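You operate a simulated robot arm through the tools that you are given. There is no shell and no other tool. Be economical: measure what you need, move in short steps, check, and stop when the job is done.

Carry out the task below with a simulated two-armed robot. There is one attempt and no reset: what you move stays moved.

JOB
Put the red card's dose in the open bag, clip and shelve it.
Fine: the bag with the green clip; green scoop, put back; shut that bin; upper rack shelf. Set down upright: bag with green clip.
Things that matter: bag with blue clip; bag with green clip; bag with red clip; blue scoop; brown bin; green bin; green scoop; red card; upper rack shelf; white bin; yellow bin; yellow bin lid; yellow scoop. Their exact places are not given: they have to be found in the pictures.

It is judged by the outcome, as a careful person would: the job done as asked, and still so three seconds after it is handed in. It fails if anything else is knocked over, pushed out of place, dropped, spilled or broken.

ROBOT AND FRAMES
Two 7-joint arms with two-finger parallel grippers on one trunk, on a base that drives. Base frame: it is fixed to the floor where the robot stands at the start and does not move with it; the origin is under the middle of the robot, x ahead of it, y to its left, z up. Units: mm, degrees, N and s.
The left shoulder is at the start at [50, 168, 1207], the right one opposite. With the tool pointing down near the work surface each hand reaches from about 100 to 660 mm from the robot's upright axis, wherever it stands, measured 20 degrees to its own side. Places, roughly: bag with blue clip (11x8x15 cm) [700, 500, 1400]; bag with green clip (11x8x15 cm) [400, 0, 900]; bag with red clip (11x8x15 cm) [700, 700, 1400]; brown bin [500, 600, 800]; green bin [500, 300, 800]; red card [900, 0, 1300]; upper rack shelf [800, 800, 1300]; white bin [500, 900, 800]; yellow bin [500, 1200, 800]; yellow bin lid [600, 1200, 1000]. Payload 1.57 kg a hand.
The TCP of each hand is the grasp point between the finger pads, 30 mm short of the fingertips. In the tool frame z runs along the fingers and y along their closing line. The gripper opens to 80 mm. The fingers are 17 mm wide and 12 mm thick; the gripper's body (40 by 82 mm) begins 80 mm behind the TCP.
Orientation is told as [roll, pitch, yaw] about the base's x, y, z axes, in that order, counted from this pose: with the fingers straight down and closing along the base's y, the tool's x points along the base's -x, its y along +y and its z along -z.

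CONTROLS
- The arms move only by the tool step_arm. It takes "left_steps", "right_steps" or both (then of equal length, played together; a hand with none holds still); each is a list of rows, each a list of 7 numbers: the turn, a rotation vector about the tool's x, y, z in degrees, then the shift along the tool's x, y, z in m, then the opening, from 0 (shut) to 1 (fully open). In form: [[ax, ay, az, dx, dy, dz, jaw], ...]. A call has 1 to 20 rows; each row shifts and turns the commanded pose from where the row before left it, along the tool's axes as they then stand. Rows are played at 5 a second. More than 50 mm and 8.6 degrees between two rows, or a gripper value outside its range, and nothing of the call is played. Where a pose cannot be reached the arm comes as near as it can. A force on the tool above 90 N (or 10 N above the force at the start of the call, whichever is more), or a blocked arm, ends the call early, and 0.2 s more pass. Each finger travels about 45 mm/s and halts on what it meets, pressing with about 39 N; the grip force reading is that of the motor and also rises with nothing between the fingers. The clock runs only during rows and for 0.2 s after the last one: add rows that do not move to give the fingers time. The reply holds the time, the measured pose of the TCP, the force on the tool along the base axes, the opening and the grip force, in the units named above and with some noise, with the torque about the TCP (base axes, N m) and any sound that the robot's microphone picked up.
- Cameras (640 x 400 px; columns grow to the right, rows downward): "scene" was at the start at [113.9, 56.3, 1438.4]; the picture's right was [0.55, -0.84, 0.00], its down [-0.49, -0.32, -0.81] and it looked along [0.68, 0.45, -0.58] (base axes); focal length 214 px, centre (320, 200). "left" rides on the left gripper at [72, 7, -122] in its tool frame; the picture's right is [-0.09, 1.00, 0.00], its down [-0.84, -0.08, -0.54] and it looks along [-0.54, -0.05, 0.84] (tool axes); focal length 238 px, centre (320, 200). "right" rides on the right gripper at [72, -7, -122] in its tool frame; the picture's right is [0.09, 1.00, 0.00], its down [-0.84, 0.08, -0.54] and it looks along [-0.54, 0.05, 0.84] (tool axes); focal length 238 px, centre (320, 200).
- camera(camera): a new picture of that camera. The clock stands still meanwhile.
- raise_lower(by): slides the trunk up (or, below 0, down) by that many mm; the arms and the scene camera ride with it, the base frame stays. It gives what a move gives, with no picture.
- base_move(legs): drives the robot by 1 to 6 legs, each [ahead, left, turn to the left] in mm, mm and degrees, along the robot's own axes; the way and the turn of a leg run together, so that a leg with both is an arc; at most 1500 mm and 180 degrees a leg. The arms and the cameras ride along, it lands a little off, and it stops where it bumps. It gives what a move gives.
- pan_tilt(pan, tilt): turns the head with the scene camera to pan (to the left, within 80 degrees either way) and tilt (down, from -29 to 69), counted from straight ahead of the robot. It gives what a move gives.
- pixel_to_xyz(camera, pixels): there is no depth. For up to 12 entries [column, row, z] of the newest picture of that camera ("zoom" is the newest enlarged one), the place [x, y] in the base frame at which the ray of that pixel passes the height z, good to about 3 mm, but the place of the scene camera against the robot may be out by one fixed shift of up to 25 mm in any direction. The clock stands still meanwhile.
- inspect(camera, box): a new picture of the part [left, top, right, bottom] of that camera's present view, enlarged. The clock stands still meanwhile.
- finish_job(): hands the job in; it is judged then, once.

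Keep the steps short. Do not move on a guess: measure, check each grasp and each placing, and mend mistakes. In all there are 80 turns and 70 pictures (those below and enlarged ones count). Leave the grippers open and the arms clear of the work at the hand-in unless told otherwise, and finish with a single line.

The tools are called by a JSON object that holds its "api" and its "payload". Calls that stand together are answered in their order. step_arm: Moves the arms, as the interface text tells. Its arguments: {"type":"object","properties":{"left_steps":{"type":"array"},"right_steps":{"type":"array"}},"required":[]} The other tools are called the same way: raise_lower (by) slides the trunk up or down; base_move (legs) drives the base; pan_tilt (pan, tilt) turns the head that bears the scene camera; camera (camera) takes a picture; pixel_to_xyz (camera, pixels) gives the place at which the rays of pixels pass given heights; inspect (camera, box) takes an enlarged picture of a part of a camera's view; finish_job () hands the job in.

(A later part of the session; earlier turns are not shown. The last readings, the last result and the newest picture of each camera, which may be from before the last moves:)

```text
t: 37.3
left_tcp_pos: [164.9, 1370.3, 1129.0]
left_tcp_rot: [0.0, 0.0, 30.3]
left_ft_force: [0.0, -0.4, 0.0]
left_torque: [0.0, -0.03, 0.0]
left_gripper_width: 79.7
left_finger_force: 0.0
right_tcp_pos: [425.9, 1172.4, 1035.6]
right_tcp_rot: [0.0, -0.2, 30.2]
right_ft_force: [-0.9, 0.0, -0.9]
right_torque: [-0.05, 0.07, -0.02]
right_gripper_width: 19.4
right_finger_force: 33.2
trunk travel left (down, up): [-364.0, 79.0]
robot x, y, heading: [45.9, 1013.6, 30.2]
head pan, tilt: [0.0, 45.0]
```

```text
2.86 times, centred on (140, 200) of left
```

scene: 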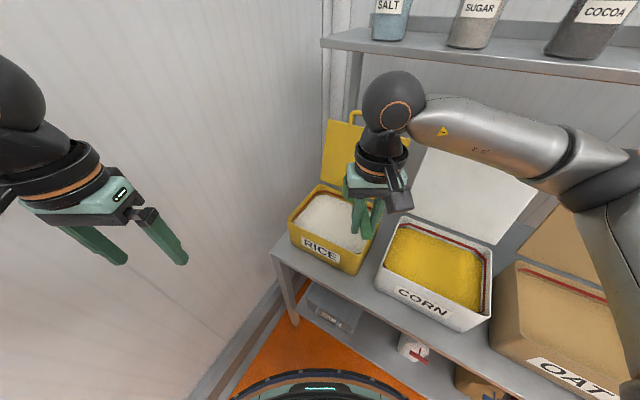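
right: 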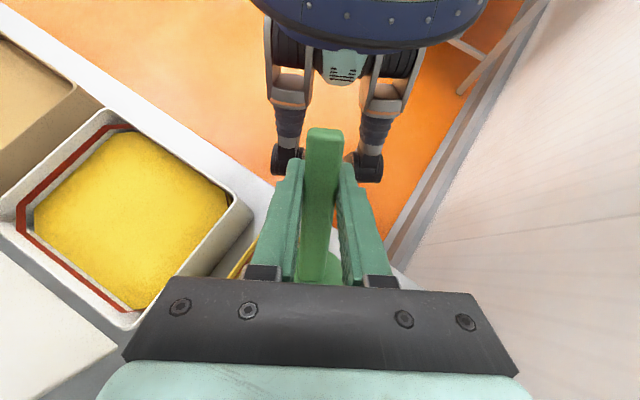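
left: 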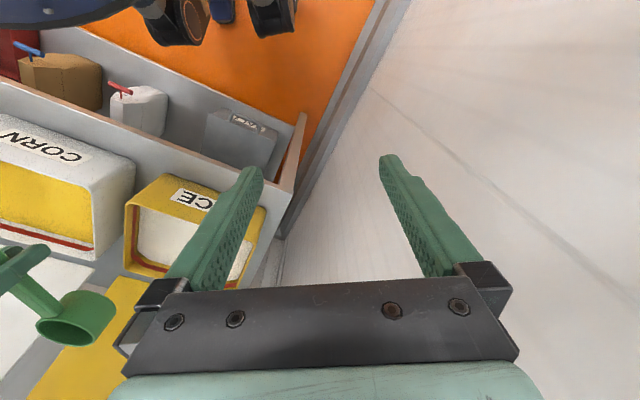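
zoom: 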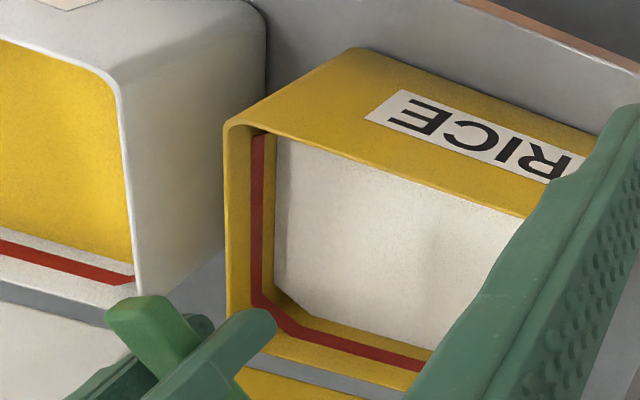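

Neither view shows the cup's inside. I turn the left hand right 24° to look at it.

{"api": "step_arm", "payload": {"left_steps": [[0, 0, 8, 0, 0, 0, 1], [0, 0, 8, 0, 0, 0, 1], [0, 0, 8, 0, 0, 0, 1], [0, 0, 8, 0, 0, 0, 1], [0, 0, 0, 0, 0, 0, 1]]}}

{"api": "camera", "payload": {"camera": "left"}}

```text
t: 38.5
left_tcp_pos: [164.3, 1370.5, 1127.8]
left_tcp_rot: [0.1, 0.0, -1.7]
left_ft_force: [-0.3, -0.3, 1.1]
left_torque: [-0.02, 0.0, -0.02]
left_gripper_width: 80.2
left_finger_force: 0.0
right_tcp_pos: [424.5, 1173.6, 1036.5]
right_tcp_rot: [0.1, -0.3, 30.3]
right_ft_force: [-0.1, 0.6, -0.7]
right_torque: [-0.06, 0.06, 0.03]
right_gripper_width: 19.6
right_finger_force: 33.6
trunk travel left (down, up): [-364.0, 79.0]
robot x, y, heading: [42.0, 1011.2, 30.3]
head pan, tilt: [0.0, 45.0]
```

```text
37 pictures are left
```

left: 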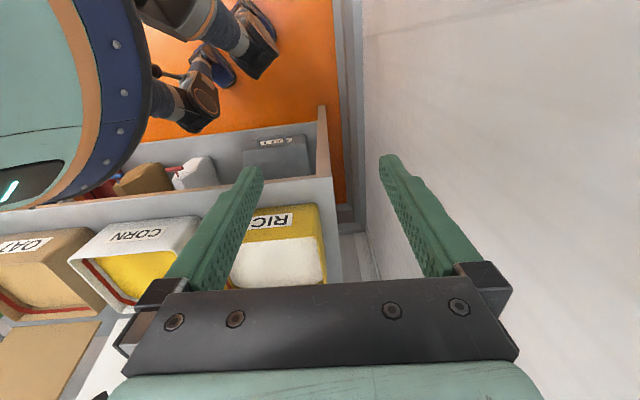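

The gripper body hides it. I turn the left hand back and retract it 140 mm for a wider view.

{"api": "step_arm", "payload": {"left_steps": [[0, 0, -8, 0, 0, 0, 1], [0, 0, -8, 0, 0, 0, 1], [0, 0, -4, 0, 0, 0, 1], [0, 0, 0, 0.045, 0, -0.02, 1], [0, 0, 0, 0.045, 0, -0.02, 1], [0, 0, 0, 0.045, 0, -0.02, 1], [0, 0, 0, 0, 0, 0, 1]]}}

{"api": "camera", "payload": {"camera": "left"}}

```text
t: 40.1
left_tcp_pos: [37.3, 1327.0, 1187.2]
left_tcp_rot: [0.0, 0.1, 18.4]
left_ft_force: [0.0, 0.2, 0.6]
left_torque: [0.0, 0.01, -0.02]
left_gripper_width: 80.2
left_finger_force: 0.1
right_tcp_pos: [425.3, 1172.6, 1036.8]
right_tcp_rot: [0.1, -0.2, 30.2]
right_ft_force: [0.4, 0.4, -1.4]
right_torque: [-0.04, 0.1, -0.01]
right_gripper_width: 19.7
right_finger_force: 33.3
trunk travel left (down, up): [-364.0, 79.0]
robot x, y, heading: [42.6, 1011.6, 30.3]
head pan, tilt: [0.0, 45.0]
```

```text
36 pictures are left
```

left: 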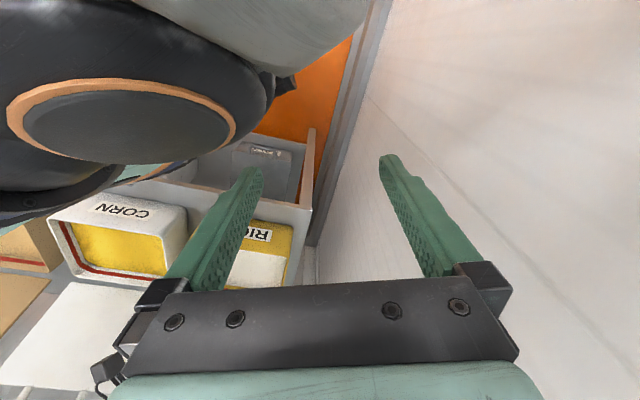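

The left view is still blocked. I yaw the right hand 40° clockwise so the head camera sees the cup beside the gripper, still above the bin.

{"api": "step_arm", "payload": {"right_steps": [[0, 0, 8, 0, 0, 0, 0], [0, 0, 8, 0, 0, 0, 0], [0, 0, 8, 0, 0, 0, 0], [0, 0, 8, 0, 0, 0, 0], [0, 0, 8, 0, 0, 0, 0], [0, 0, 8, 0, 0, 0, 0], [0, 0, 0, 0, 0, 0, 0]]}}

{"api": "inspect", "payload": {"camera": "scene", "box": [280, 130, 420, 230]}}

```text
t: 41.7
left_tcp_pos: [36.0, 1328.4, 1186.9]
left_tcp_rot: [-0.1, -0.1, 18.5]
left_ft_force: [-0.6, 0.2, -0.5]
left_torque: [0.0, -0.03, -0.03]
left_gripper_width: 80.1
left_finger_force: 0.0
right_tcp_pos: [425.4, 1173.5, 1037.3]
right_tcp_rot: [0.2, -0.1, -17.9]
right_ft_force: [-0.1, 0.1, -1.0]
right_torque: [0.05, 0.1, -0.02]
right_gripper_width: 19.4
right_finger_force: 33.2
trunk travel left (down, up): [-364.0, 79.0]
robot x, y, heading: [50.7, 1009.8, 30.2]
head pan, tilt: [0.0, 45.0]
```

```text
4.00 times, centred on (350, 180) of scene
```

zoom: 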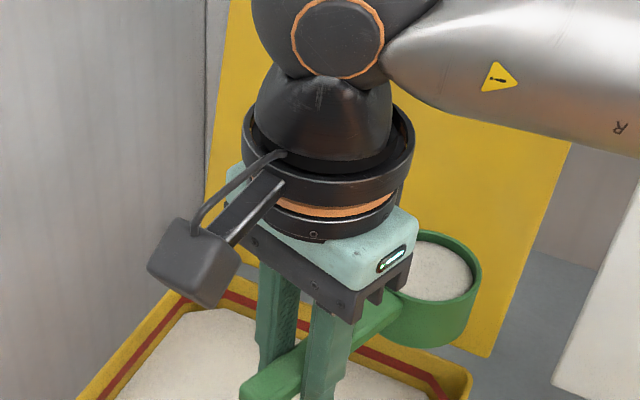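

Cup is full and level. I yaw back, retract/raise a little, then drive back to the bag (back 70, turn right 30°, right 915).

{"api": "step_arm", "payload": {"right_steps": [[0, 0, -6, 0, 0, -0.01, 0], [0, 0, -6, 0, 0, -0.01, 0], [0, 0, -6, 0, 0, -0.01, 0], [0, 0, -6, 0, 0, -0.01, 0], [0, 0, -6, 0, 0, 0, 0], [0, 0, -6, 0.01, 0, 0, 0], [0, 0, -6, 0.02, 0, 0, 0], [0, 0, -6, 0.02, 0, 0, 0], [0, 0, 0, 0.01, 0, 0, 0]]}}

{"api": "base_move", "payload": {"legs": [[-70, 0, 0], [0, 0, -30.2], [-15, -450, 0], [0, -465, 0]]}}

{"api": "pan_tilt", "payload": {"pan": 0, "tilt": 55}}

{"api": "camera", "payload": {"camera": "scene"}}

{"api": "camera", "payload": {"camera": "right"}}

```text
t: 43.7
left_tcp_pos: [35.2, 1328.2, 1187.3]
left_tcp_rot: [0.1, 0.1, 18.5]
left_ft_force: [-0.8, -0.3, -0.4]
left_torque: [-0.04, -0.01, -0.02]
left_gripper_width: 80.1
left_finger_force: 0.2
right_tcp_pos: [369.0, 1152.1, 1075.9]
right_tcp_rot: [0.2, -0.1, 30.3]
right_ft_force: [-0.1, -1.3, -1.6]
right_torque: [-0.06, 0.06, -0.01]
right_gripper_width: 19.6
right_finger_force: 33.6
trunk travel left (down, up): [-364.0, 79.0]
robot x, y, heading: [48.6, 1011.8, 30.5]
head pan, tilt: [0.0, 45.0]
```

```text
t: 51.0
left_tcp_pos: [113.3, 333.9, 1186.8]
left_tcp_rot: [0.1, 0.0, -12.6]
left_ft_force: [0.1, -0.6, 0.2]
left_torque: [0.02, 0.01, 0.01]
left_gripper_width: 79.9
left_finger_force: 0.1
right_tcp_pos: [309.8, 10.9, 1076.2]
right_tcp_rot: [0.0, -0.3, -0.7]
right_ft_force: [-0.6, 0.8, -1.4]
right_torque: [0.01, 0.1, 0.01]
right_gripper_width: 19.4
right_finger_force: 33.3
trunk travel left (down, up): [-364.0, 79.0]
robot x, y, heading: [-43.7, 53.8, -0.5]
head pan, tilt: [0.0, 45.0]
```

```text
t: 51.7
left_tcp_pos: [113.3, 334.5, 1187.0]
left_tcp_rot: [0.0, -0.1, -12.7]
left_ft_force: [-0.6, 0.5, 0.0]
left_torque: [0.02, 0.03, -0.03]
left_gripper_width: 79.9
left_finger_force: 0.0
right_tcp_pos: [308.9, 11.8, 1076.7]
right_tcp_rot: [0.1, -0.2, -0.7]
right_ft_force: [0.8, -0.6, -1.5]
right_torque: [0.02, 0.14, -0.03]
right_gripper_width: 19.6
right_finger_force: 33.4
trunk travel left (down, up): [-364.0, 79.0]
robot x, y, heading: [-42.5, 58.7, -0.5]
head pan, tilt: [0.0, 55.0]
```

```text
34 pictures are left
```

scene: 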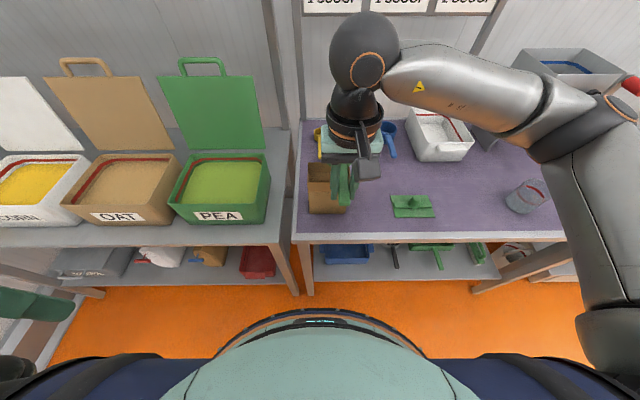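

```text
33 pictures are left
```

right: 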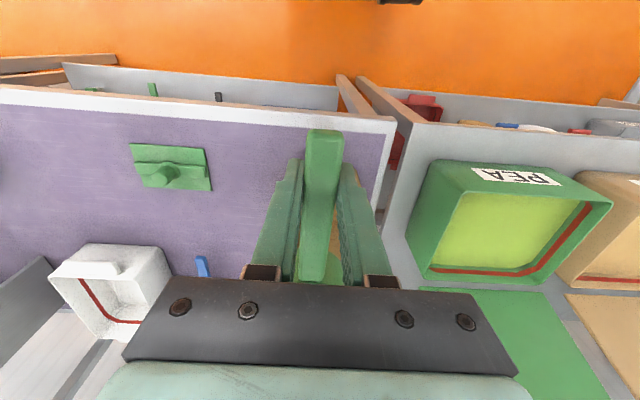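

I zoom on the bag and the hand to locate the bag mouth.

{"api": "inspect", "payload": {"camera": "scene", "box": [290, 140, 400, 225]}}

```text
4.71 times, centred on (345, 182) of scene
```

zoom: 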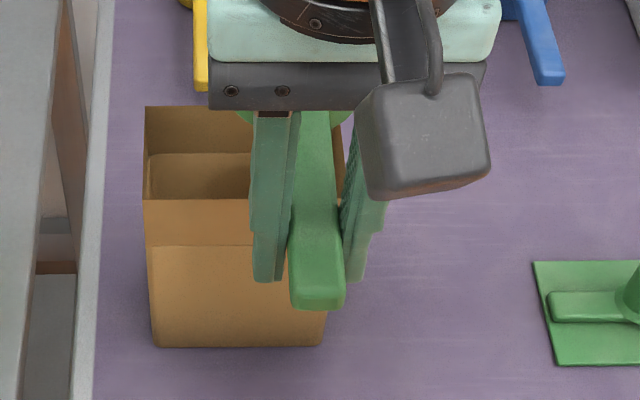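

{"api": "pixel_to_xyz", "payload": {"camera": "zoom", "pixels": [[143, 200, 971], [145, 107, 971], [155, 347, 821], [323, 346, 821], [265, 281, 1047], [318, 300, 1074], [344, 180, 971], [585, 262, 825], [533, 262, 822], [600, 365, 822]]}}

{"api": "pixel_to_xyz", "payload": {"camera": "right", "pixels": [[164, 170, 850], [164, 170, 840], [130, 144, 822], [206, 150, 822], [211, 191, 822], [136, 189, 822]]}}

```text
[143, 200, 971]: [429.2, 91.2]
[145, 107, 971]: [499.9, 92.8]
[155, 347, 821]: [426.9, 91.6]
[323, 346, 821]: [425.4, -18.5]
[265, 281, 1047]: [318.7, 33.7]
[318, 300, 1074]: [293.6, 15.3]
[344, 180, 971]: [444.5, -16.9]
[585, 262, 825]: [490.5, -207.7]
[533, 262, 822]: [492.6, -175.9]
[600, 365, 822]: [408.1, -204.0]
```

```text
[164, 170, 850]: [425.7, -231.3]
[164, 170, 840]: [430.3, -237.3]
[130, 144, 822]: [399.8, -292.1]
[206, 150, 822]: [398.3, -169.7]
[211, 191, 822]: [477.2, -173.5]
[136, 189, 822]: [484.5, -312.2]
```

Corrected bag mouth: x 417–488, y −21…88, centre ≈(452,34), rim ≈971. I put the cup centre over it at z 1015, and start rolling 24°.

{"api": "step_arm", "payload": {"right_steps": [[0, 0, 0, -0.018, 0.014, 0.01, 0], [0, 0, 0, -0.017, 0.013, 0.015, 0], [0, 0, 0, 0, 0, 0.018, 0], [0, 0, 0, 0, 0, 0.018, 0], [-6, 0, 0, 0, 0, 0, 0], [-6, 0, 0, 0, 0, 0, 0], [-6, 0, 0, 0, 0, 0, 0], [-6, 0, 0, 0, 0, 0, 0], [0, 0, 0, 0, 0, 0, 0]]}}

{"api": "camera", "payload": {"camera": "scene"}}

```text
t: 53.7
left_tcp_pos: [115.1, 334.1, 1186.6]
left_tcp_rot: [0.0, 0.1, -12.6]
left_ft_force: [-0.1, 0.4, -0.1]
left_torque: [-0.01, 0.04, 0.01]
left_gripper_width: 80.0
left_finger_force: 0.1
right_tcp_pos: [345.3, 38.0, 1016.0]
right_tcp_rot: [24.1, -0.2, -0.6]
right_ft_force: [0.9, 0.5, -0.7]
right_torque: [-0.03, 0.08, 0.0]
right_gripper_width: 19.5
right_finger_force: 33.2
trunk travel left (down, up): [-364.0, 79.0]
robot x, y, heading: [-38.4, 58.4, -0.5]
head pan, tilt: [0.0, 55.0]
```

```text
31 pictures are left
```

scene: 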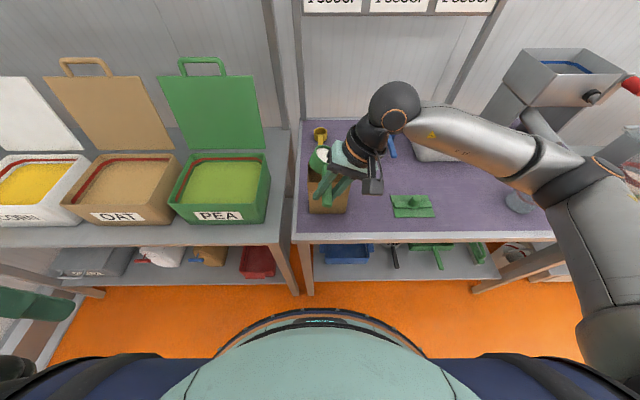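

The roll works and the cup is over the mouth. I roll on to ~120° to pour and hold.

{"api": "step_arm", "payload": {"right_steps": [[-8, 0, 0, 0, 0, 0, 0], [-8, 0, 0, 0, 0, 0, 0], [-8, 0, 0, 0, 0, 0, 0], [-8, 0, 0, 0, 0, 0, 0], [-8, 0, 0, 0, 0, 0, 0], [-8, 0, 0, 0, 0, 0, 0], [-8, 0, 0, 0, 0, 0, 0], [-8, 0, 0, 0, 0, 0, 0], [-8, 0, 0, 0, 0, 0, 0], [-8, 0, 0, 0, 0, 0, 0], [-8, 0, 0, 0, 0, 0, 0], [-8, 0, 0, 0, 0, 0, 0], [0, 0, 0, 0, 0, 0, 0], [0, 0, 0, 0, 0, 0, 0], [0, 0, 0, 0, 0, 0, 0], [0, 0, 0, 0, 0, 0, 0]]}}

{"api": "inspect", "payload": {"camera": "scene", "box": [280, 110, 440, 220]}}

```text
t: 56.4
left_tcp_pos: [113.1, 335.1, 1185.3]
left_tcp_rot: [0.0, -0.2, -12.6]
left_ft_force: [0.7, 0.1, 0.1]
left_torque: [-0.01, -0.01, 0.02]
left_gripper_width: 79.9
left_finger_force: 0.0
right_tcp_pos: [343.2, -15.3, 969.5]
right_tcp_rot: [107.2, -0.2, -1.7]
right_ft_force: [-2.6, 1.3, 8.9]
right_torque: [-0.06, -0.6, 0.08]
right_gripper_width: 22.2
right_finger_force: 34.6
trunk travel left (down, up): [-364.0, 79.0]
robot x, y, heading: [-39.4, 58.5, -0.6]
head pan, tilt: [0.0, 55.0]
stopped in row 13 (right hand): the arm was blocked; the commanded pose is now the measured one
```

```text
3.64 times, centred on (360, 165) of scene
```

zoom: 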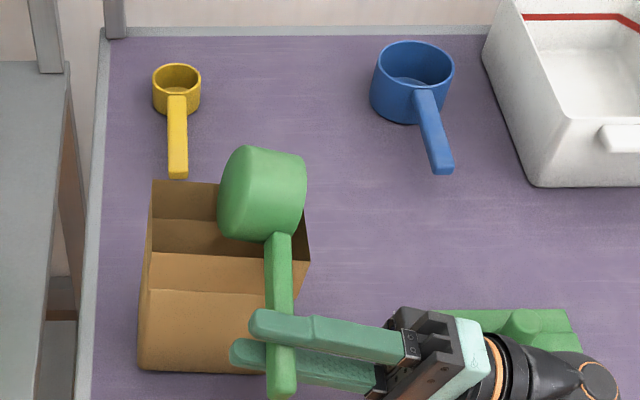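

The arm ran short of reach and sagged to y −15, z 969, touching the bag's right wall. I lift straight up 45 mm and look.

{"api": "step_arm", "payload": {"right_steps": [[0, 0, 0, 0, 0.0143, 0.0044, 0], [0, 0, 0, 0, 0.0143, 0.0044, 0], [0, 0, 0, 0, 0.0143, 0.0044, 0], [0, 0, 0, 0, 0, 0, 0]]}}

{"api": "inspect", "payload": {"camera": "scene", "box": [290, 120, 390, 220]}}

```text
t: 57.4
left_tcp_pos: [113.8, 333.9, 1187.0]
left_tcp_rot: [0.0, 0.0, -12.6]
left_ft_force: [-0.1, 0.5, 0.8]
left_torque: [0.0, -0.01, -0.01]
left_gripper_width: 80.0
left_finger_force: 0.0
right_tcp_pos: [344.6, -15.1, 1012.6]
right_tcp_rot: [107.3, 0.2, -1.9]
right_ft_force: [-0.8, 0.7, -0.3]
right_torque: [0.01, 0.07, 0.04]
right_gripper_width: 18.8
right_finger_force: 32.7
trunk travel left (down, up): [-364.0, 79.0]
robot x, y, heading: [-41.5, 57.1, -0.8]
head pan, tilt: [0.0, 55.0]
```

```text
4.00 times, centred on (340, 170) of scene
```

zoom: 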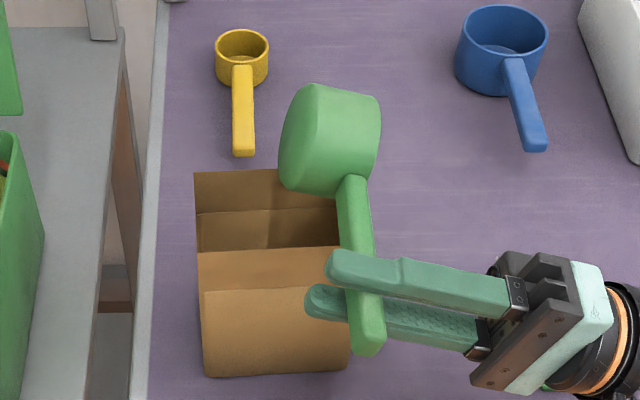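

No rice on the table. I roll back to level here, rising slightly, then check scoop and bag inside.

{"api": "step_arm", "payload": {"right_steps": [[0, 0, 0, 0, 0.028, 0.0088, 0], [8, 0, 0, 0, 0, 0, 0], [8, 0, 0, 0, 0, 0, 0], [8, 0, 0, 0, 0, 0, 0], [8, 0, 0, 0, 0, 0, 0], [8, 0, 0, 0, 0, 0, 0], [8, 0, 0, 0, 0, 0, 0], [8, 0, 0, 0, 0, 0, 0], [8, 0, 0, 0, 0, 0, 0], [8, 0, 0, 0, 0, 0, 0], [8, 0, 0, 0, 0, 0, 0], [8, 0, 0, 0, 0, 0, 0], [8, 0, 0, 0, 0, 0, 0], [8, 0, 0, 0, 0, 0, 0], [3.3, 0, 0, 0, 0, 0, 0], [0, 0, 0, 0, -0.05, -0.01, 0], [0, 0, 0, 0, -0.05, 0, 0], [0, 0, 0, 0, -0.05, 0, 0], [0, 0, 0, 0, 0, 0, 0]]}}

{"api": "inspect", "payload": {"camera": "scene", "box": [290, 110, 450, 220]}}

{"api": "camera", "payload": {"camera": "right"}}

```text
refused: row 16 steps farther than a row can; nothing moved
```

```text
3.64 times, centred on (370, 165) of scene
```

zoom: 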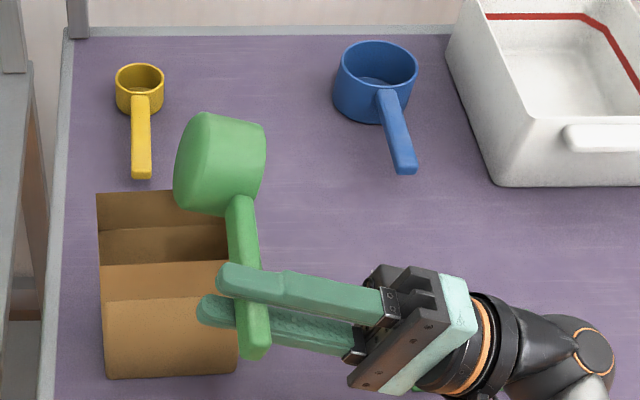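

```text
27 pictures are left
```

right: 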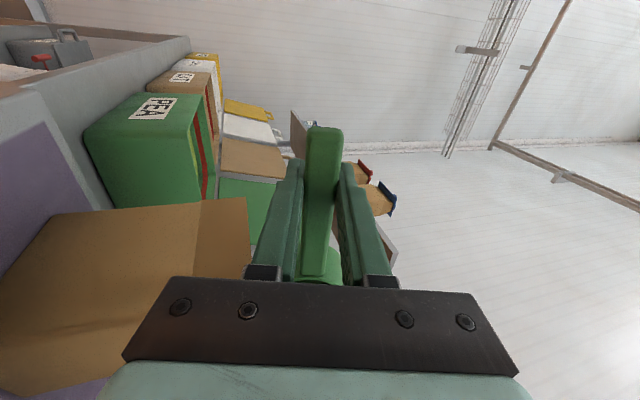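

A row was too long; I repeat with a shorter shift.

{"api": "step_arm", "payload": {"right_steps": [[0, 0, 0, 0, 0.028, 0.0088, 0], [8, 0, 0, 0, 0, 0, 0], [8, 0, 0, 0, 0, 0, 0], [8, 0, 0, 0, 0, 0, 0], [8, 0, 0, 0, 0, 0, 0], [8, 0, 0, 0, 0, 0, 0], [8, 0, 0, 0, 0, 0, 0], [8, 0, 0, 0, 0, 0, 0], [8, 0, 0, 0, 0, 0, 0], [8, 0, 0, 0, 0, 0, 0], [8, 0, 0, 0, 0, 0, 0], [8, 0, 0, 0, 0, 0, 0], [8, 0, 0, 0, 0, 0, 0], [8, 0, 0, 0, 0, 0, 0], [3.3, 0, 0, 0, 0, 0, 0], [0, 0, 0, 0, -0.045, 0, 0], [0, 0, 0, 0, -0.045, 0, 0], [0, 0, 0, 0, -0.045, 0, 0], [0, 0, 0, 0, 0, 0, 0]]}}

{"api": "inspect", "payload": {"camera": "scene", "box": [290, 110, 450, 220]}}

```text
t: 61.4
left_tcp_pos: [114.3, 334.3, 1187.4]
left_tcp_rot: [0.0, 0.0, -12.5]
left_ft_force: [0.7, 0.0, -0.8]
left_torque: [0.01, 0.02, 0.0]
left_gripper_width: 80.1
left_finger_force: 0.0
right_tcp_pos: [341.1, -149.6, 1042.6]
right_tcp_rot: [0.0, 0.2, -2.0]
right_ft_force: [0.1, -0.5, -0.9]
right_torque: [0.03, 0.06, 0.01]
right_gripper_width: 19.0
right_finger_force: 33.4
trunk travel left (down, up): [-364.0, 79.0]
robot x, y, heading: [-38.9, 53.7, -0.8]
head pan, tilt: [0.0, 55.0]
```

```text
3.64 times, centred on (370, 165) of scene
```

zoom: 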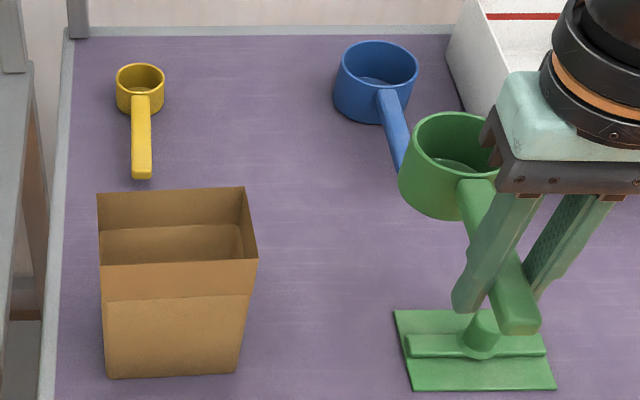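

Scoop is empty, table clean. I drive to the earlier stance (≈60,0,0°) to put the scoop back.

{"api": "base_move", "payload": {"legs": [[98, -55, 0.8]]}}

```text
t: 62.6
left_tcp_pos: [208.5, 280.8, 1186.9]
left_tcp_rot: [-0.1, 0.1, -11.9]
left_ft_force: [0.0, 0.3, -0.5]
left_torque: [-0.02, 0.03, 0.02]
left_gripper_width: 79.8
left_finger_force: 0.0
right_tcp_pos: [440.7, -200.9, 1042.8]
right_tcp_rot: [-0.1, 0.2, -1.3]
right_ft_force: [0.3, 0.0, -0.5]
right_torque: [0.03, 0.11, -0.01]
right_gripper_width: 19.0
right_finger_force: 33.3
trunk travel left (down, up): [-364.0, 79.0]
robot x, y, heading: [59.7, -0.6, -0.2]
head pan, tilt: [0.0, 55.0]
```

I yaw +1.3°, move over the scoop's old place at z 930.

{"api": "step_arm", "payload": {"right_steps": [[0, 0, -1.3, 0, 0.041, 0, 0], [0, 0, 0, 0, 0.041, 0, 0], [0, 0, 0, 0, 0.0405, 0, 0], [0, 0, 0, -0.0426, 0, 0, 0], [0, 0, 0, -0.0426, 0, 0, 0], [0, 0, 0, -0.0426, 0, 0, 0], [0, 0, 0, -0.0426, 0, 0, 0], [0, 0, 0, -0.0426, 0, 0, 0], [0, 0, 0, 0, 0, 0.04, 0], [0, 0, 0, 0, 0, 0.04, 0], [0, 0, 0, 0, 0, 0.033, 0], [0, 0, 0, 0, 0, 0, 0]]}}

{"api": "inspect", "payload": {"camera": "scene", "box": [270, 80, 430, 190]}}

```text
t: 65.2
left_tcp_pos: [207.9, 280.6, 1187.7]
left_tcp_rot: [0.0, 0.1, -12.0]
left_ft_force: [-0.1, 0.0, 0.1]
left_torque: [0.03, 0.02, -0.01]
left_gripper_width: 79.8
left_finger_force: 0.0
right_tcp_pos: [655.7, -77.3, 929.2]
right_tcp_rot: [-0.2, 0.2, 0.1]
right_ft_force: [0.3, 0.6, 0.0]
right_torque: [0.01, 0.09, -0.03]
right_gripper_width: 18.9
right_finger_force: 32.9
trunk travel left (down, up): [-364.0, 79.0]
robot x, y, heading: [58.6, 2.9, 0.1]
head pan, tilt: [0.0, 55.0]
```

```text
3.64 times, centred on (350, 135) of scene
```

zoom: 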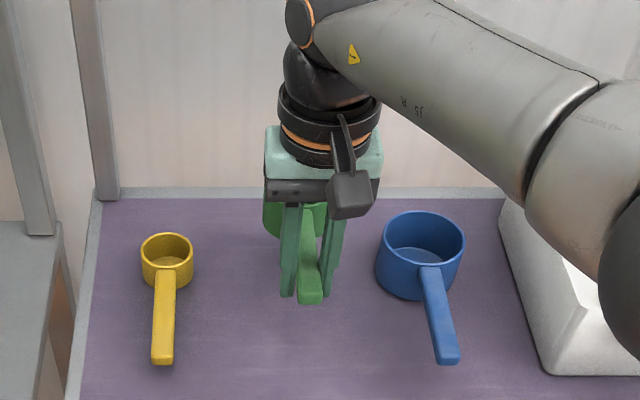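

I descend with the arm to ≈869, then the trunk the rest, watching force.

{"api": "step_arm", "payload": {"right_steps": [[0, 0, 0, 0.001, -0.001, 0.03, 0], [0, 0, 0, 0, 0, 0.03, 0], [0, 0, 0, 0, 0, 0, 0]]}}

{"api": "raise_lower", "payload": {"by": -13}}

{"api": "camera", "payload": {"camera": "right"}}

```text
t: 66.0
left_tcp_pos: [207.3, 281.6, 1187.6]
left_tcp_rot: [-0.1, 0.0, -11.9]
left_ft_force: [-0.5, -0.2, -0.8]
left_torque: [0.01, 0.03, -0.01]
left_gripper_width: 80.1
left_finger_force: 0.1
right_tcp_pos: [654.3, -78.3, 869.5]
right_tcp_rot: [-0.1, 0.2, 0.2]
right_ft_force: [-0.7, -0.1, -0.7]
right_torque: [-0.02, 0.09, 0.02]
right_gripper_width: 19.0
right_finger_force: 33.2
trunk travel left (down, up): [-364.0, 79.0]
robot x, y, heading: [55.1, 3.4, 0.1]
head pan, tilt: [0.0, 55.0]
```

```text
t: 66.6
left_tcp_pos: [206.7, 280.4, 1173.5]
left_tcp_rot: [-0.1, -0.1, -11.8]
left_ft_force: [-0.5, -0.2, 1.2]
left_torque: [0.0, 0.0, -0.03]
left_gripper_width: 80.0
left_finger_force: 0.0
right_tcp_pos: [653.5, -78.8, 856.9]
right_tcp_rot: [-0.1, 0.0, 0.1]
right_ft_force: [-2.4, 0.5, 8.8]
right_torque: [0.02, -0.73, 0.01]
right_gripper_width: 19.1
right_finger_force: 33.4
trunk travel left (down, up): [-351.0, 92.0]
robot x, y, heading: [57.3, 2.5, -0.1]
head pan, tilt: [0.0, 55.0]
```

```text
24 pictures are left
```

right: 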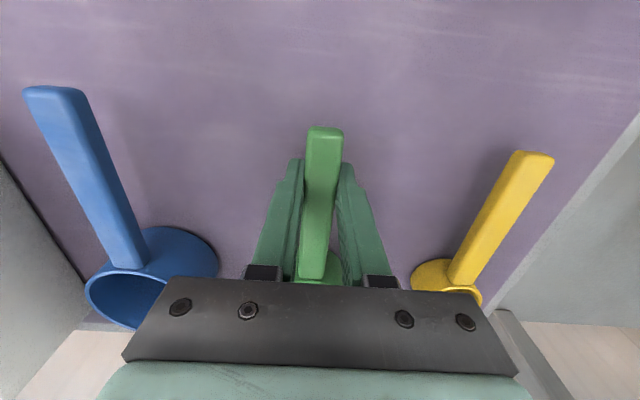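

Cup touches the table (8.8 N), nose slightly low. I lower 3 mm more, then release and lift clear.

{"api": "raise_lower", "payload": {"by": -3}}

{"api": "step_arm", "payload": {"right_steps": [[0, 0, 0, 0, 0, 0, 0.25], [0, 0, 0, 0, 0, 0, 0.45], [0, 0, 0, 0, 0, 0, 0.5], [0, 0, 0, 0, 0, 0, 0.5], [0, 0, 0, 0, 0, -0.04, 0.5], [0, 0, 0, 0, 0, -0.04, 0.5], [0, 0, 0, 0, 0, -0.04, 0.5], [0, 0, 0, 0.04, 0, -0.03, 0.5], [0, 0, 0, 0.045, -0.02, 0, 0.5], [0, 0, 0, 0.045, -0.02, 0, 0.5], [0, 0, 0, 0.045, -0.02, 0, 0.5], [0, 0, 0, 0.035, -0.03, 0, 0.5], [0, 0, 0, 0.035, -0.03, 0, 0.5], [0, 0, 0, 0, -0.04, 0, 0.5], [0, 0, 0, 0, 0, 0, 0.5]]}}

{"api": "camera", "payload": {"camera": "right"}}

```text
t: 67.2
left_tcp_pos: [205.1, 280.6, 1172.4]
left_tcp_rot: [0.1, 0.0, -11.8]
left_ft_force: [-0.3, 0.3, 0.6]
left_torque: [0.0, -0.04, 0.01]
left_gripper_width: 80.0
left_finger_force: 0.0
right_tcp_pos: [652.9, -78.2, 855.6]
right_tcp_rot: [-0.1, 0.0, 0.1]
right_ft_force: [-5.0, 0.3, 16.2]
right_torque: [0.02, -1.19, 0.04]
right_gripper_width: 19.2
right_finger_force: 33.5
trunk travel left (down, up): [-348.0, 95.0]
robot x, y, heading: [53.3, 6.1, 0.2]
head pan, tilt: [0.0, 55.0]
```

```text
t: 70.3
left_tcp_pos: [208.4, 281.1, 1170.8]
left_tcp_rot: [0.0, 0.1, -11.8]
left_ft_force: [0.2, 1.0, -0.3]
left_torque: [0.02, 0.0, -0.01]
left_gripper_width: 79.9
left_finger_force: 0.0
right_tcp_pos: [411.9, -240.1, 1003.4]
right_tcp_rot: [-0.3, 0.2, 0.1]
right_ft_force: [-0.1, -0.9, -0.4]
right_torque: [0.0, 0.02, -0.02]
right_gripper_width: 40.1
right_finger_force: 0.1
trunk travel left (down, up): [-348.0, 95.0]
robot x, y, heading: [57.7, 6.6, 0.1]
head pan, tilt: [0.0, 55.0]
```

```text
23 pictures are left
```

right: 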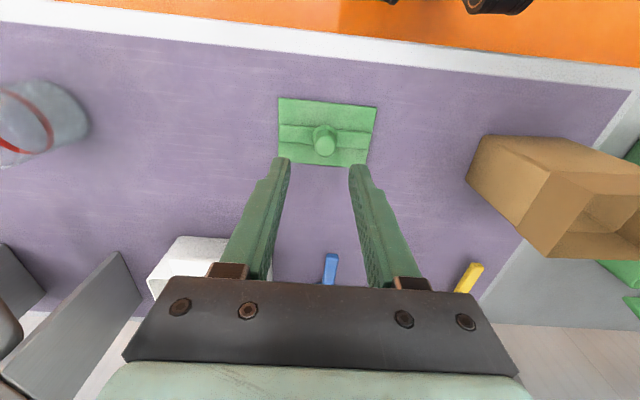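

I measure the clip: plate corners on the table and the knob.

{"api": "pixel_to_xyz", "payload": {"camera": "right", "pixels": [[325, 147, 850], [325, 147, 860], [323, 130, 830], [323, 130, 840], [280, 97, 823], [377, 106, 823], [366, 166, 823], [277, 155, 823]]}}

{"api": "inspect", "payload": {"camera": "scene", "box": [300, 90, 460, 230]}}

```text
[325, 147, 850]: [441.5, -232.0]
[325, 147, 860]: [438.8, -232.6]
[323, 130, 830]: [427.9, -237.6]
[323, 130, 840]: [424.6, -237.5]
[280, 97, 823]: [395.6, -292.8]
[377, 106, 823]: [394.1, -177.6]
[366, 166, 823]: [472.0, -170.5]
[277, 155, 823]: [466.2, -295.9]
```

```text
2.86 times, centred on (380, 160) of scene
```

zoom: 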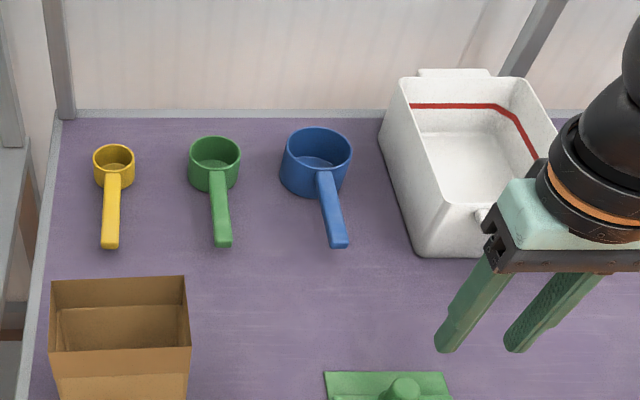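

Scoop is back in place. Clip centre ≈(433,-234). I go down over the knob to TCP z 872 with the jaws open and view.

{"api": "step_arm", "payload": {"right_steps": [[0, 0, 0, -0.022, 0.006, 0, 0.6], [0, 0, 0, 0, 0, 0.045, 0.6], [0, 0, 0, 0, 0, 0.045, 0.6], [0, 0, 0, 0, 0, 0.04, 0.6], [0, 0, 0, 0, 0, 0, 0.6]]}}

{"api": "camera", "payload": {"camera": "right"}}

```text
t: 71.5
left_tcp_pos: [207.4, 280.5, 1170.4]
left_tcp_rot: [0.1, 0.0, -11.9]
left_ft_force: [0.2, -0.3, 0.3]
left_torque: [0.01, -0.01, 0.0]
left_gripper_width: 80.3
left_finger_force: 0.0
right_tcp_pos: [430.5, -233.2, 874.8]
right_tcp_rot: [-0.1, 0.3, 0.1]
right_ft_force: [-0.6, 0.3, 0.1]
right_torque: [0.02, 0.03, 0.0]
right_gripper_width: 48.1
right_finger_force: 0.0
trunk travel left (down, up): [-348.0, 95.0]
robot x, y, heading: [54.9, 0.3, 0.3]
head pan, tilt: [0.0, 55.0]
```

```text
21 pictures are left
```

right: 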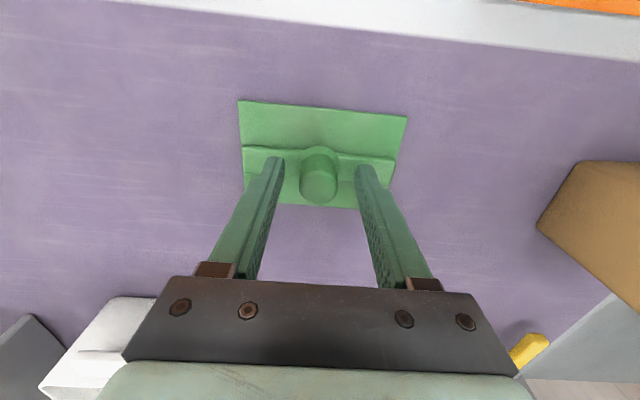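

{"api": "pixel_to_xyz", "payload": {"camera": "right", "pixels": [[319, 184, 860], [319, 184, 870], [319, 184, 850], [318, 150, 835], [238, 98, 823], [406, 116, 823], [276, 202, 823], [242, 147, 832], [394, 160, 832]]}}

```text
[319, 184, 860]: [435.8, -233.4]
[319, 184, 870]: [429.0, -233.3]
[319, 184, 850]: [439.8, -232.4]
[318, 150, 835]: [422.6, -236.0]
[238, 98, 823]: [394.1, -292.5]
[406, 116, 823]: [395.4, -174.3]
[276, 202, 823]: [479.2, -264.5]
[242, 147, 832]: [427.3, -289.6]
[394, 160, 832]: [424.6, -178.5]
```

Knob top ≈862 at (434,-233). I shift +3.5 mm, lower 6 mm, and close on it.

{"api": "step_arm", "payload": {"right_steps": [[0, 0, 0, -0.0035, 0, 0.006, 0.6], [0, 0, 0, 0, 0, 0, 0.3], [0, 0, 0, 0, 0, 0, 0.1], [0, 0, 0, 0, 0, 0, 0], [0, 0, 0, 0, 0, 0, 0], [0, 0, 0, 0, 0, 0, 0]]}}

```text
t: 73.0
left_tcp_pos: [207.3, 281.2, 1171.0]
left_tcp_rot: [0.0, 0.0, -11.9]
left_ft_force: [0.0, -0.5, -1.1]
left_torque: [0.0, -0.01, 0.0]
left_gripper_width: 79.9
left_finger_force: 0.0
right_tcp_pos: [434.3, -231.3, 868.7]
right_tcp_rot: [-0.1, 0.1, 0.2]
right_ft_force: [-0.7, -1.2, 1.2]
right_torque: [0.11, -0.04, -0.01]
right_gripper_width: 24.2
right_finger_force: 36.3
trunk travel left (down, up): [-348.0, 95.0]
robot x, y, heading: [57.0, 1.5, 0.2]
head pan, tilt: [0.0, 55.0]
```

Clip held (24.2 mm). I lift it high and look into the bag from beside it.

{"api": "step_arm", "payload": {"right_steps": [[0, 0, 0, 0, 0, -0.03, 0], [0, 0, 0, 0, 0, -0.045, 0], [0, 0, 0, 0, 0, -0.045, 0], [0, 0, 0, 0, 0, -0.045, 0], [0, 0, 0, 0, 0, -0.045, 0], [0, 0, 0, 0, 0, -0.045, 0], [0, 0, 0, 0.02, 0.04, 0, 0], [0, 0, 0, 0.02, 0.045, 0, 0], [0, 0, 0, 0, 0.045, 0, 0], [0, 0, 0, 0, 0, 0, 0]]}}

{"api": "camera", "payload": {"camera": "right"}}

```text
t: 75.2
left_tcp_pos: [207.0, 280.4, 1169.8]
left_tcp_rot: [0.0, 0.0, -11.9]
left_ft_force: [-0.6, 0.4, -0.6]
left_torque: [0.01, -0.01, -0.01]
left_gripper_width: 79.9
left_finger_force: 0.1
right_tcp_pos: [395.2, -104.5, 1124.0]
right_tcp_rot: [-0.1, 0.3, 0.1]
right_ft_force: [0.3, 1.1, -0.2]
right_torque: [0.05, -0.02, -0.04]
right_gripper_width: 24.2
right_finger_force: 35.6
trunk travel left (down, up): [-348.0, 95.0]
robot x, y, heading: [57.9, 0.2, 0.0]
head pan, tilt: [0.0, 55.0]
```

```text
20 pictures are left
```

right: 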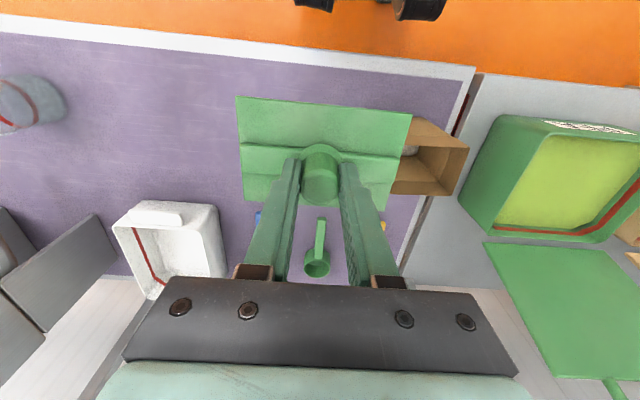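

A whitish patch shows in the bag at (411,151). I zoom.

{"api": "inspect", "payload": {"camera": "right", "box": [380, 100, 480, 200]}}

```text
4.00 times, centred on (430, 150) of right
```

zoom: 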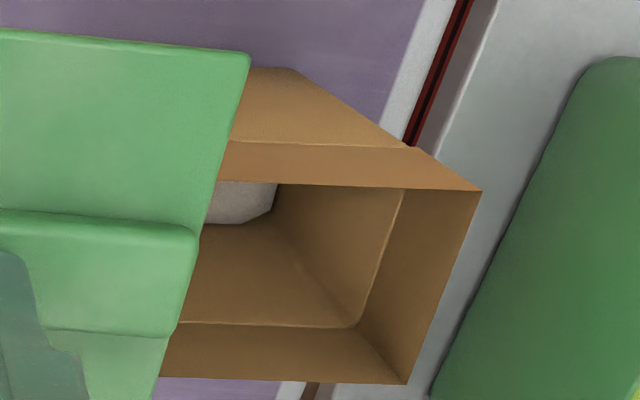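

Rice is in the bag. I measure the rim corners.

{"api": "pixel_to_xyz", "payload": {"camera": "zoom", "pixels": [[481, 190, 971], [407, 384, 971], [481, 190, 960], [407, 384, 960], [215, 180, 971], [160, 377, 971], [294, 70, 821]]}}

```text
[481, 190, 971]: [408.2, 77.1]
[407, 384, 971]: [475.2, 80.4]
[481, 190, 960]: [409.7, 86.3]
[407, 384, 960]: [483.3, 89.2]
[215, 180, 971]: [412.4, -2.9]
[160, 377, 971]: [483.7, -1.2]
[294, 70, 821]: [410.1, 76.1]
```

The bag may have shifted a bit during the pour; I check with the head camera.

{"api": "inspect", "payload": {"camera": "scene", "box": [280, 160, 380, 240]}}

```text
5.00 times, centred on (330, 200) of scene
```

zoom: 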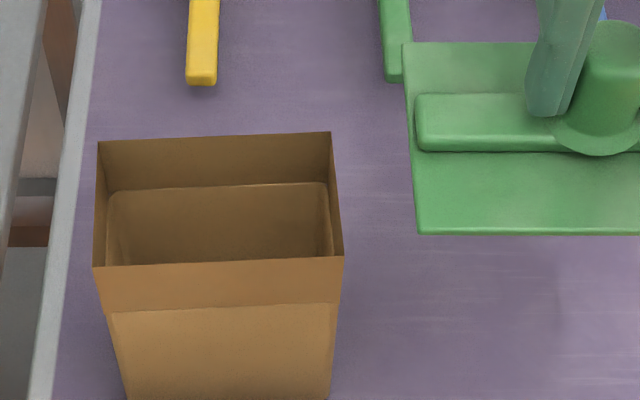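

{"api": "pixel_to_xyz", "payload": {"camera": "zoom", "pixels": [[94, 267, 971], [343, 256, 971], [331, 132, 971], [99, 142, 971], [420, 235, 1077], [403, 43, 1077], [415, 152, 1077]]}}

```text
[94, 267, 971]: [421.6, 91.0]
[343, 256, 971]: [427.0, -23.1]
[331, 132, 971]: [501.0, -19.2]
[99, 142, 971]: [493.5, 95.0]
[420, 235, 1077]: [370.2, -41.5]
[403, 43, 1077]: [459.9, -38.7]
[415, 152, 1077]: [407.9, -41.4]
```

Combined estimate: bag centre ≈(448,31), yaw ≈+3°, rim ≈962. I bring the clip over it to TCP z 1045.

{"api": "step_arm", "payload": {"right_steps": [[0, 0, -3, -0.02, 0.04, 0, 0], [0, 0, 0, -0.016, 0.045, 0, 0], [0, 0, 0, -0.015, 0.045, 0, 0], [0, 0, 0, 0, 0.006, 0.03, 0], [0, 0, 0, 0, 0, 0.03, 0], [0, 0, 0, 0, 0, 0.019, 0], [0, 0, 0, 0, 0, 0, 0]]}}

{"api": "inspect", "payload": {"camera": "scene", "box": [270, 130, 390, 230]}}

```text
t: 76.8
left_tcp_pos: [206.9, 280.7, 1172.0]
left_tcp_rot: [0.0, -0.1, -11.9]
left_ft_force: [0.9, 0.9, 0.8]
left_torque: [0.0, -0.03, 0.0]
left_gripper_width: 79.8
left_finger_force: 0.0
right_tcp_pos: [440.1, 34.4, 1045.6]
right_tcp_rot: [-0.1, 0.3, 3.0]
right_ft_force: [1.0, -0.1, -0.7]
right_torque: [0.01, 0.0, 0.01]
right_gripper_width: 24.3
right_finger_force: 35.9
trunk travel left (down, up): [-348.0, 95.0]
robot x, y, heading: [56.1, 2.0, 0.1]
head pan, tilt: [0.0, 55.0]
```

```text
4.00 times, centred on (330, 180) of scene
```

zoom: 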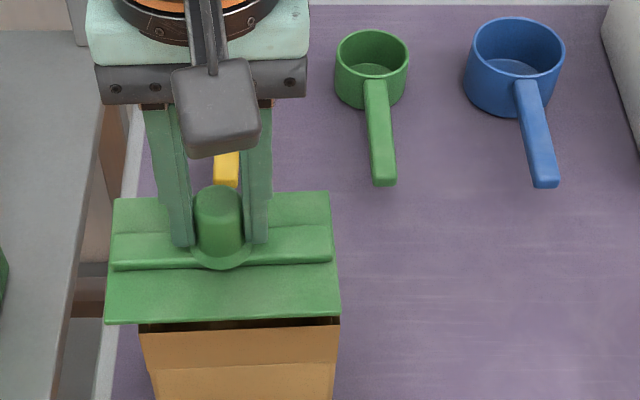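

{"api": "pixel_to_xyz", "payload": {"camera": "zoom", "pixels": [[104, 323, 999], [340, 316, 999], [332, 192, 999], [116, 198, 999], [140, 326, 962], [340, 325, 962]]}}

```text
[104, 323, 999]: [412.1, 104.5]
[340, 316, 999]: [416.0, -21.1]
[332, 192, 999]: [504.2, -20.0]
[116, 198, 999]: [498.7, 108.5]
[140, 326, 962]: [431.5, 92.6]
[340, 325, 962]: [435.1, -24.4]
```

In the same frame the clip sits 7 mm too far left and 9 mm too near. I correct and press down slowly.

{"api": "step_arm", "payload": {"right_steps": [[0, 0, 0, -0.0088, -0.0065, 0, 0], [0, 0, 0, 0, 0, 0.012, 0], [0, 0, 0, 0, 0, 0.012, 0], [0, 0, 0, 0, 0, 0.006, 0], [0, 0, 0, 0, 0, 0.006, 0], [0, 0, 0, 0, 0, 0.006, 0], [0, 0, 0, 0, 0, 0, 0]]}}

{"api": "inspect", "payload": {"camera": "scene", "box": [270, 140, 390, 240]}}

```text
t: 78.3
left_tcp_pos: [203.6, 279.1, 1172.6]
left_tcp_rot: [0.1, -0.4, -11.9]
left_ft_force: [0.8, -0.2, 0.4]
left_torque: [0.01, 0.02, 0.0]
left_gripper_width: 79.8
left_finger_force: 0.1
right_tcp_pos: [449.3, 28.3, 1011.7]
right_tcp_rot: [0.4, -0.8, 3.0]
right_ft_force: [1.4, -10.5, 68.7]
right_torque: [-1.7, 0.62, -0.02]
right_gripper_width: 24.2
right_finger_force: 36.4
trunk travel left (down, up): [-348.0, 95.0]
robot x, y, heading: [56.0, 2.0, 0.3]
head pan, tilt: [0.0, 55.0]
```

```text
4.00 times, centred on (330, 190) of scene
```

zoom: 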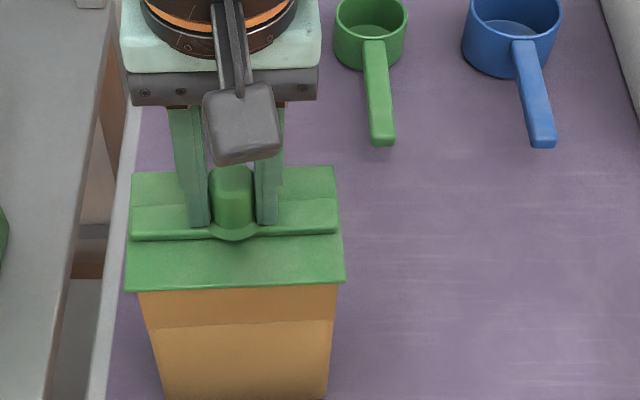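

Clip seated on the rim (69 N). I lift 20 mm to test whether the bag comes along.

{"api": "step_arm", "payload": {"right_steps": [[0, 0, 0, 0, 0, -0.01, 0], [0, 0, 0, 0, 0, -0.01, 0], [0, 0, 0, 0, 0, -0.01, 0], [0, 0, 0, 0, 0, 0, 0]]}}

{"api": "inspect", "payload": {"camera": "scene", "box": [270, 140, 390, 240]}}

```text
t: 79.3
left_tcp_pos: [207.4, 281.9, 1171.4]
left_tcp_rot: [0.0, -0.1, -11.7]
left_ft_force: [-0.1, 0.5, -0.7]
left_torque: [-0.01, -0.01, 0.02]
left_gripper_width: 80.2
left_finger_force: 0.3
right_tcp_pos: [449.3, 29.0, 1031.2]
right_tcp_rot: [-0.1, 0.3, 3.1]
right_ft_force: [-0.8, 0.2, -0.9]
right_torque: [0.03, 0.01, 0.01]
right_gripper_width: 23.9
right_finger_force: 35.9
trunk travel left (down, up): [-348.0, 95.0]
robot x, y, heading: [54.0, 2.6, 0.1]
head pan, tilt: [0.0, 55.0]
```

```text
4.00 times, centred on (330, 190) of scene
```

zoom: 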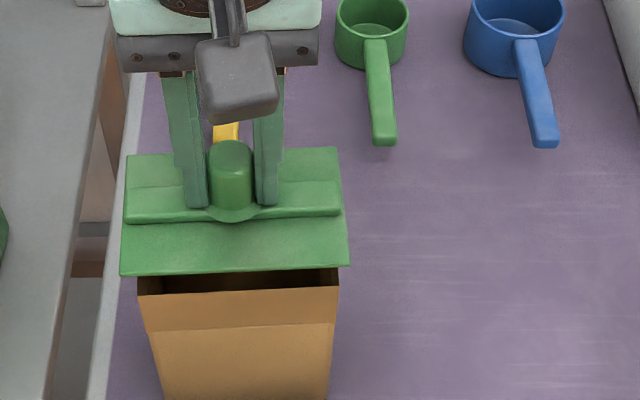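

It did not catch. I compare clip and bag positions again for alignment.

{"api": "pixel_to_xyz", "payload": {"camera": "zoom", "pixels": [[120, 276, 984], [350, 266, 984], [338, 147, 984], [126, 155, 984], [138, 295, 964], [338, 288, 964], [160, 400, 840]]}}

```text
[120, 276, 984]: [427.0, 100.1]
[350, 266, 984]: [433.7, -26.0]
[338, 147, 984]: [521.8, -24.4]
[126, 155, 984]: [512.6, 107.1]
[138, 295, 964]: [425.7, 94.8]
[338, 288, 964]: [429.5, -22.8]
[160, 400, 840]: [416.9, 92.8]
```

Bag centre ≈(445,27), yaw ≈2°: the clip was ~4 mm too far ahead. I recentre, square up, and press again a little harder with a hold.

{"api": "step_arm", "payload": {"right_steps": [[0, 0, 1, 0.0045, -0.0015, 0, 0], [0, 0, 0, 0, 0, 0.01, 0], [0, 0, 0, 0, 0, 0.008, 0], [0, 0, 0, 0, 0, 0.004, 0], [0, 0, 0, 0, 0, 0.003, 0], [0, 0, 0, 0, 0, 0.003, 0], [0, 0, 0, 0, 0, 0.001, 0], [0, 0, 0, 0, 0, 0, 0], [0, 0, 0, 0, 0, 0, 0]]}}

```text
t: 81.3
left_tcp_pos: [203.7, 278.9, 1172.3]
left_tcp_rot: [0.1, -0.4, -11.8]
left_ft_force: [0.3, -0.1, 0.2]
left_torque: [0.03, 0.01, 0.02]
left_gripper_width: 79.7
left_finger_force: 0.1
right_tcp_pos: [444.3, 26.8, 1011.1]
right_tcp_rot: [0.6, -0.9, 2.0]
right_ft_force: [-10.0, -8.5, 71.5]
right_torque: [-1.64, 0.78, -0.05]
right_gripper_width: 24.2
right_finger_force: 36.1
trunk travel left (down, up): [-348.0, 95.0]
robot x, y, heading: [57.5, 2.9, 0.1]
head pan, tilt: [0.0, 55.0]
heard: snap
```

"Snap" heard. I lift gently 25 mm and check that the bag hangs on the clip.

{"api": "step_arm", "payload": {"right_steps": [[0, 0, 0, 0, 0, -0.01, 0], [0, 0, 0, 0, 0, -0.01, 0], [0, 0, 0, 0, 0, -0.01, 0], [0, 0, 0, 0, 0, -0.01, 0], [0, 0, 0, 0, 0, 0, 0]]}}

{"api": "inspect", "payload": {"camera": "scene", "box": [270, 140, 390, 240]}}

```text
t: 82.5
left_tcp_pos: [206.6, 280.8, 1170.0]
left_tcp_rot: [-0.1, -0.1, -11.9]
left_ft_force: [0.1, -1.6, 0.8]
left_torque: [0.02, 0.04, 0.0]
left_gripper_width: 79.9
left_finger_force: 0.0
right_tcp_pos: [446.9, 28.2, 1042.8]
right_tcp_rot: [0.0, 0.2, 2.0]
right_ft_force: [-0.4, -1.1, -0.2]
right_torque: [0.0, 0.01, -0.01]
right_gripper_width: 24.1
right_finger_force: 36.4
trunk travel left (down, up): [-348.0, 95.0]
robot x, y, heading: [55.9, -2.5, 0.2]
head pan, tilt: [0.0, 55.0]
heard: snap
```

```text
4.00 times, centred on (330, 190) of scene
```

zoom: 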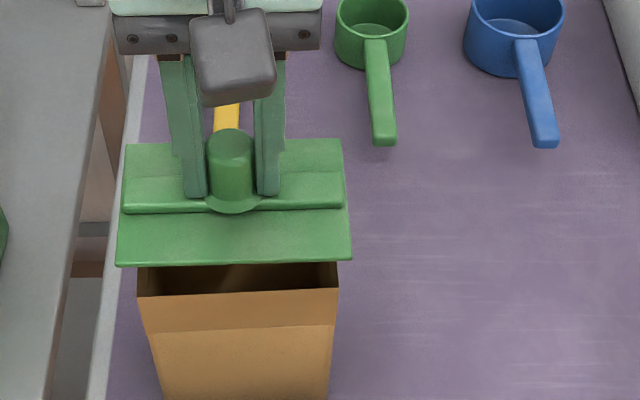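

It snapped on, then off when lifting: the press was uneven (pressure centre ~23 mm right, 11 mm near). I tilt 1.5°/1° to even it out and press harder.

{"api": "step_arm", "payload": {"right_steps": [[1.5, 1, 0, 0.002, -0.001, 0, 0], [0, 0, 0, 0, 0, 0.012, 0], [0, 0, 0, 0, 0, 0.012, 0], [0, 0, 0, 0, 0, 0.006, 0], [0, 0, 0, 0, 0, 0.004, 0], [0, 0, 0, 0, 0, 0.003, 0], [0, 0, 0, 0, 0, 0.002, 0], [0, 0, 0, 0, 0, 0.001, 0], [0, 0, 0, 0, 0, 0, 0], [0, 0, 0, 0, 0, 0, 0]]}}

```text
t: 84.8
left_tcp_pos: [203.7, 279.0, 1171.7]
left_tcp_rot: [0.2, -0.1, -11.9]
left_ft_force: [0.6, -0.2, -0.3]
left_torque: [-0.01, 0.01, 0.01]
left_gripper_width: 80.1
left_finger_force: 0.1
right_tcp_pos: [443.0, 25.9, 1011.0]
right_tcp_rot: [-0.7, 0.3, 2.1]
right_ft_force: [0.9, -12.2, 64.9]
right_torque: [1.09, 0.32, 0.0]
right_gripper_width: 24.1
right_finger_force: 35.9
trunk travel left (down, up): [-348.0, 95.0]
robot x, y, heading: [56.6, 2.2, -0.0]
head pan, tilt: [0.0, 55.0]
```

Pressure is now on the left; level lies between. I roll back 0.6° and press a bit more.

{"api": "step_arm", "payload": {"right_steps": [[-0.3, 0, 0, 0, 0, 0.001, 0], [-0.3, 0, 0, 0, 0, 0.001, 0], [0, 0, 0, 0, 0, 0.0005, 0], [0, 0, 0, 0, 0, 0, 0], [0, 0, 0, 0, 0, 0, 0]]}}

```text
t: 86.0
left_tcp_pos: [203.5, 280.0, 1172.5]
left_tcp_rot: [0.1, -0.2, -11.9]
left_ft_force: [0.1, -0.2, 0.3]
left_torque: [0.0, 0.04, -0.02]
left_gripper_width: 79.9
left_finger_force: 0.1
right_tcp_pos: [442.2, 28.9, 1011.8]
right_tcp_rot: [0.1, -0.1, 2.1]
right_ft_force: [0.9, -5.7, 80.1]
right_torque: [-1.06, 0.38, -0.12]
right_gripper_width: 23.7
right_finger_force: 36.5
trunk travel left (down, up): [-348.0, 95.0]
robot x, y, heading: [53.8, 4.5, 0.1]
head pan, tilt: [0.0, 55.0]
heard: snap
```

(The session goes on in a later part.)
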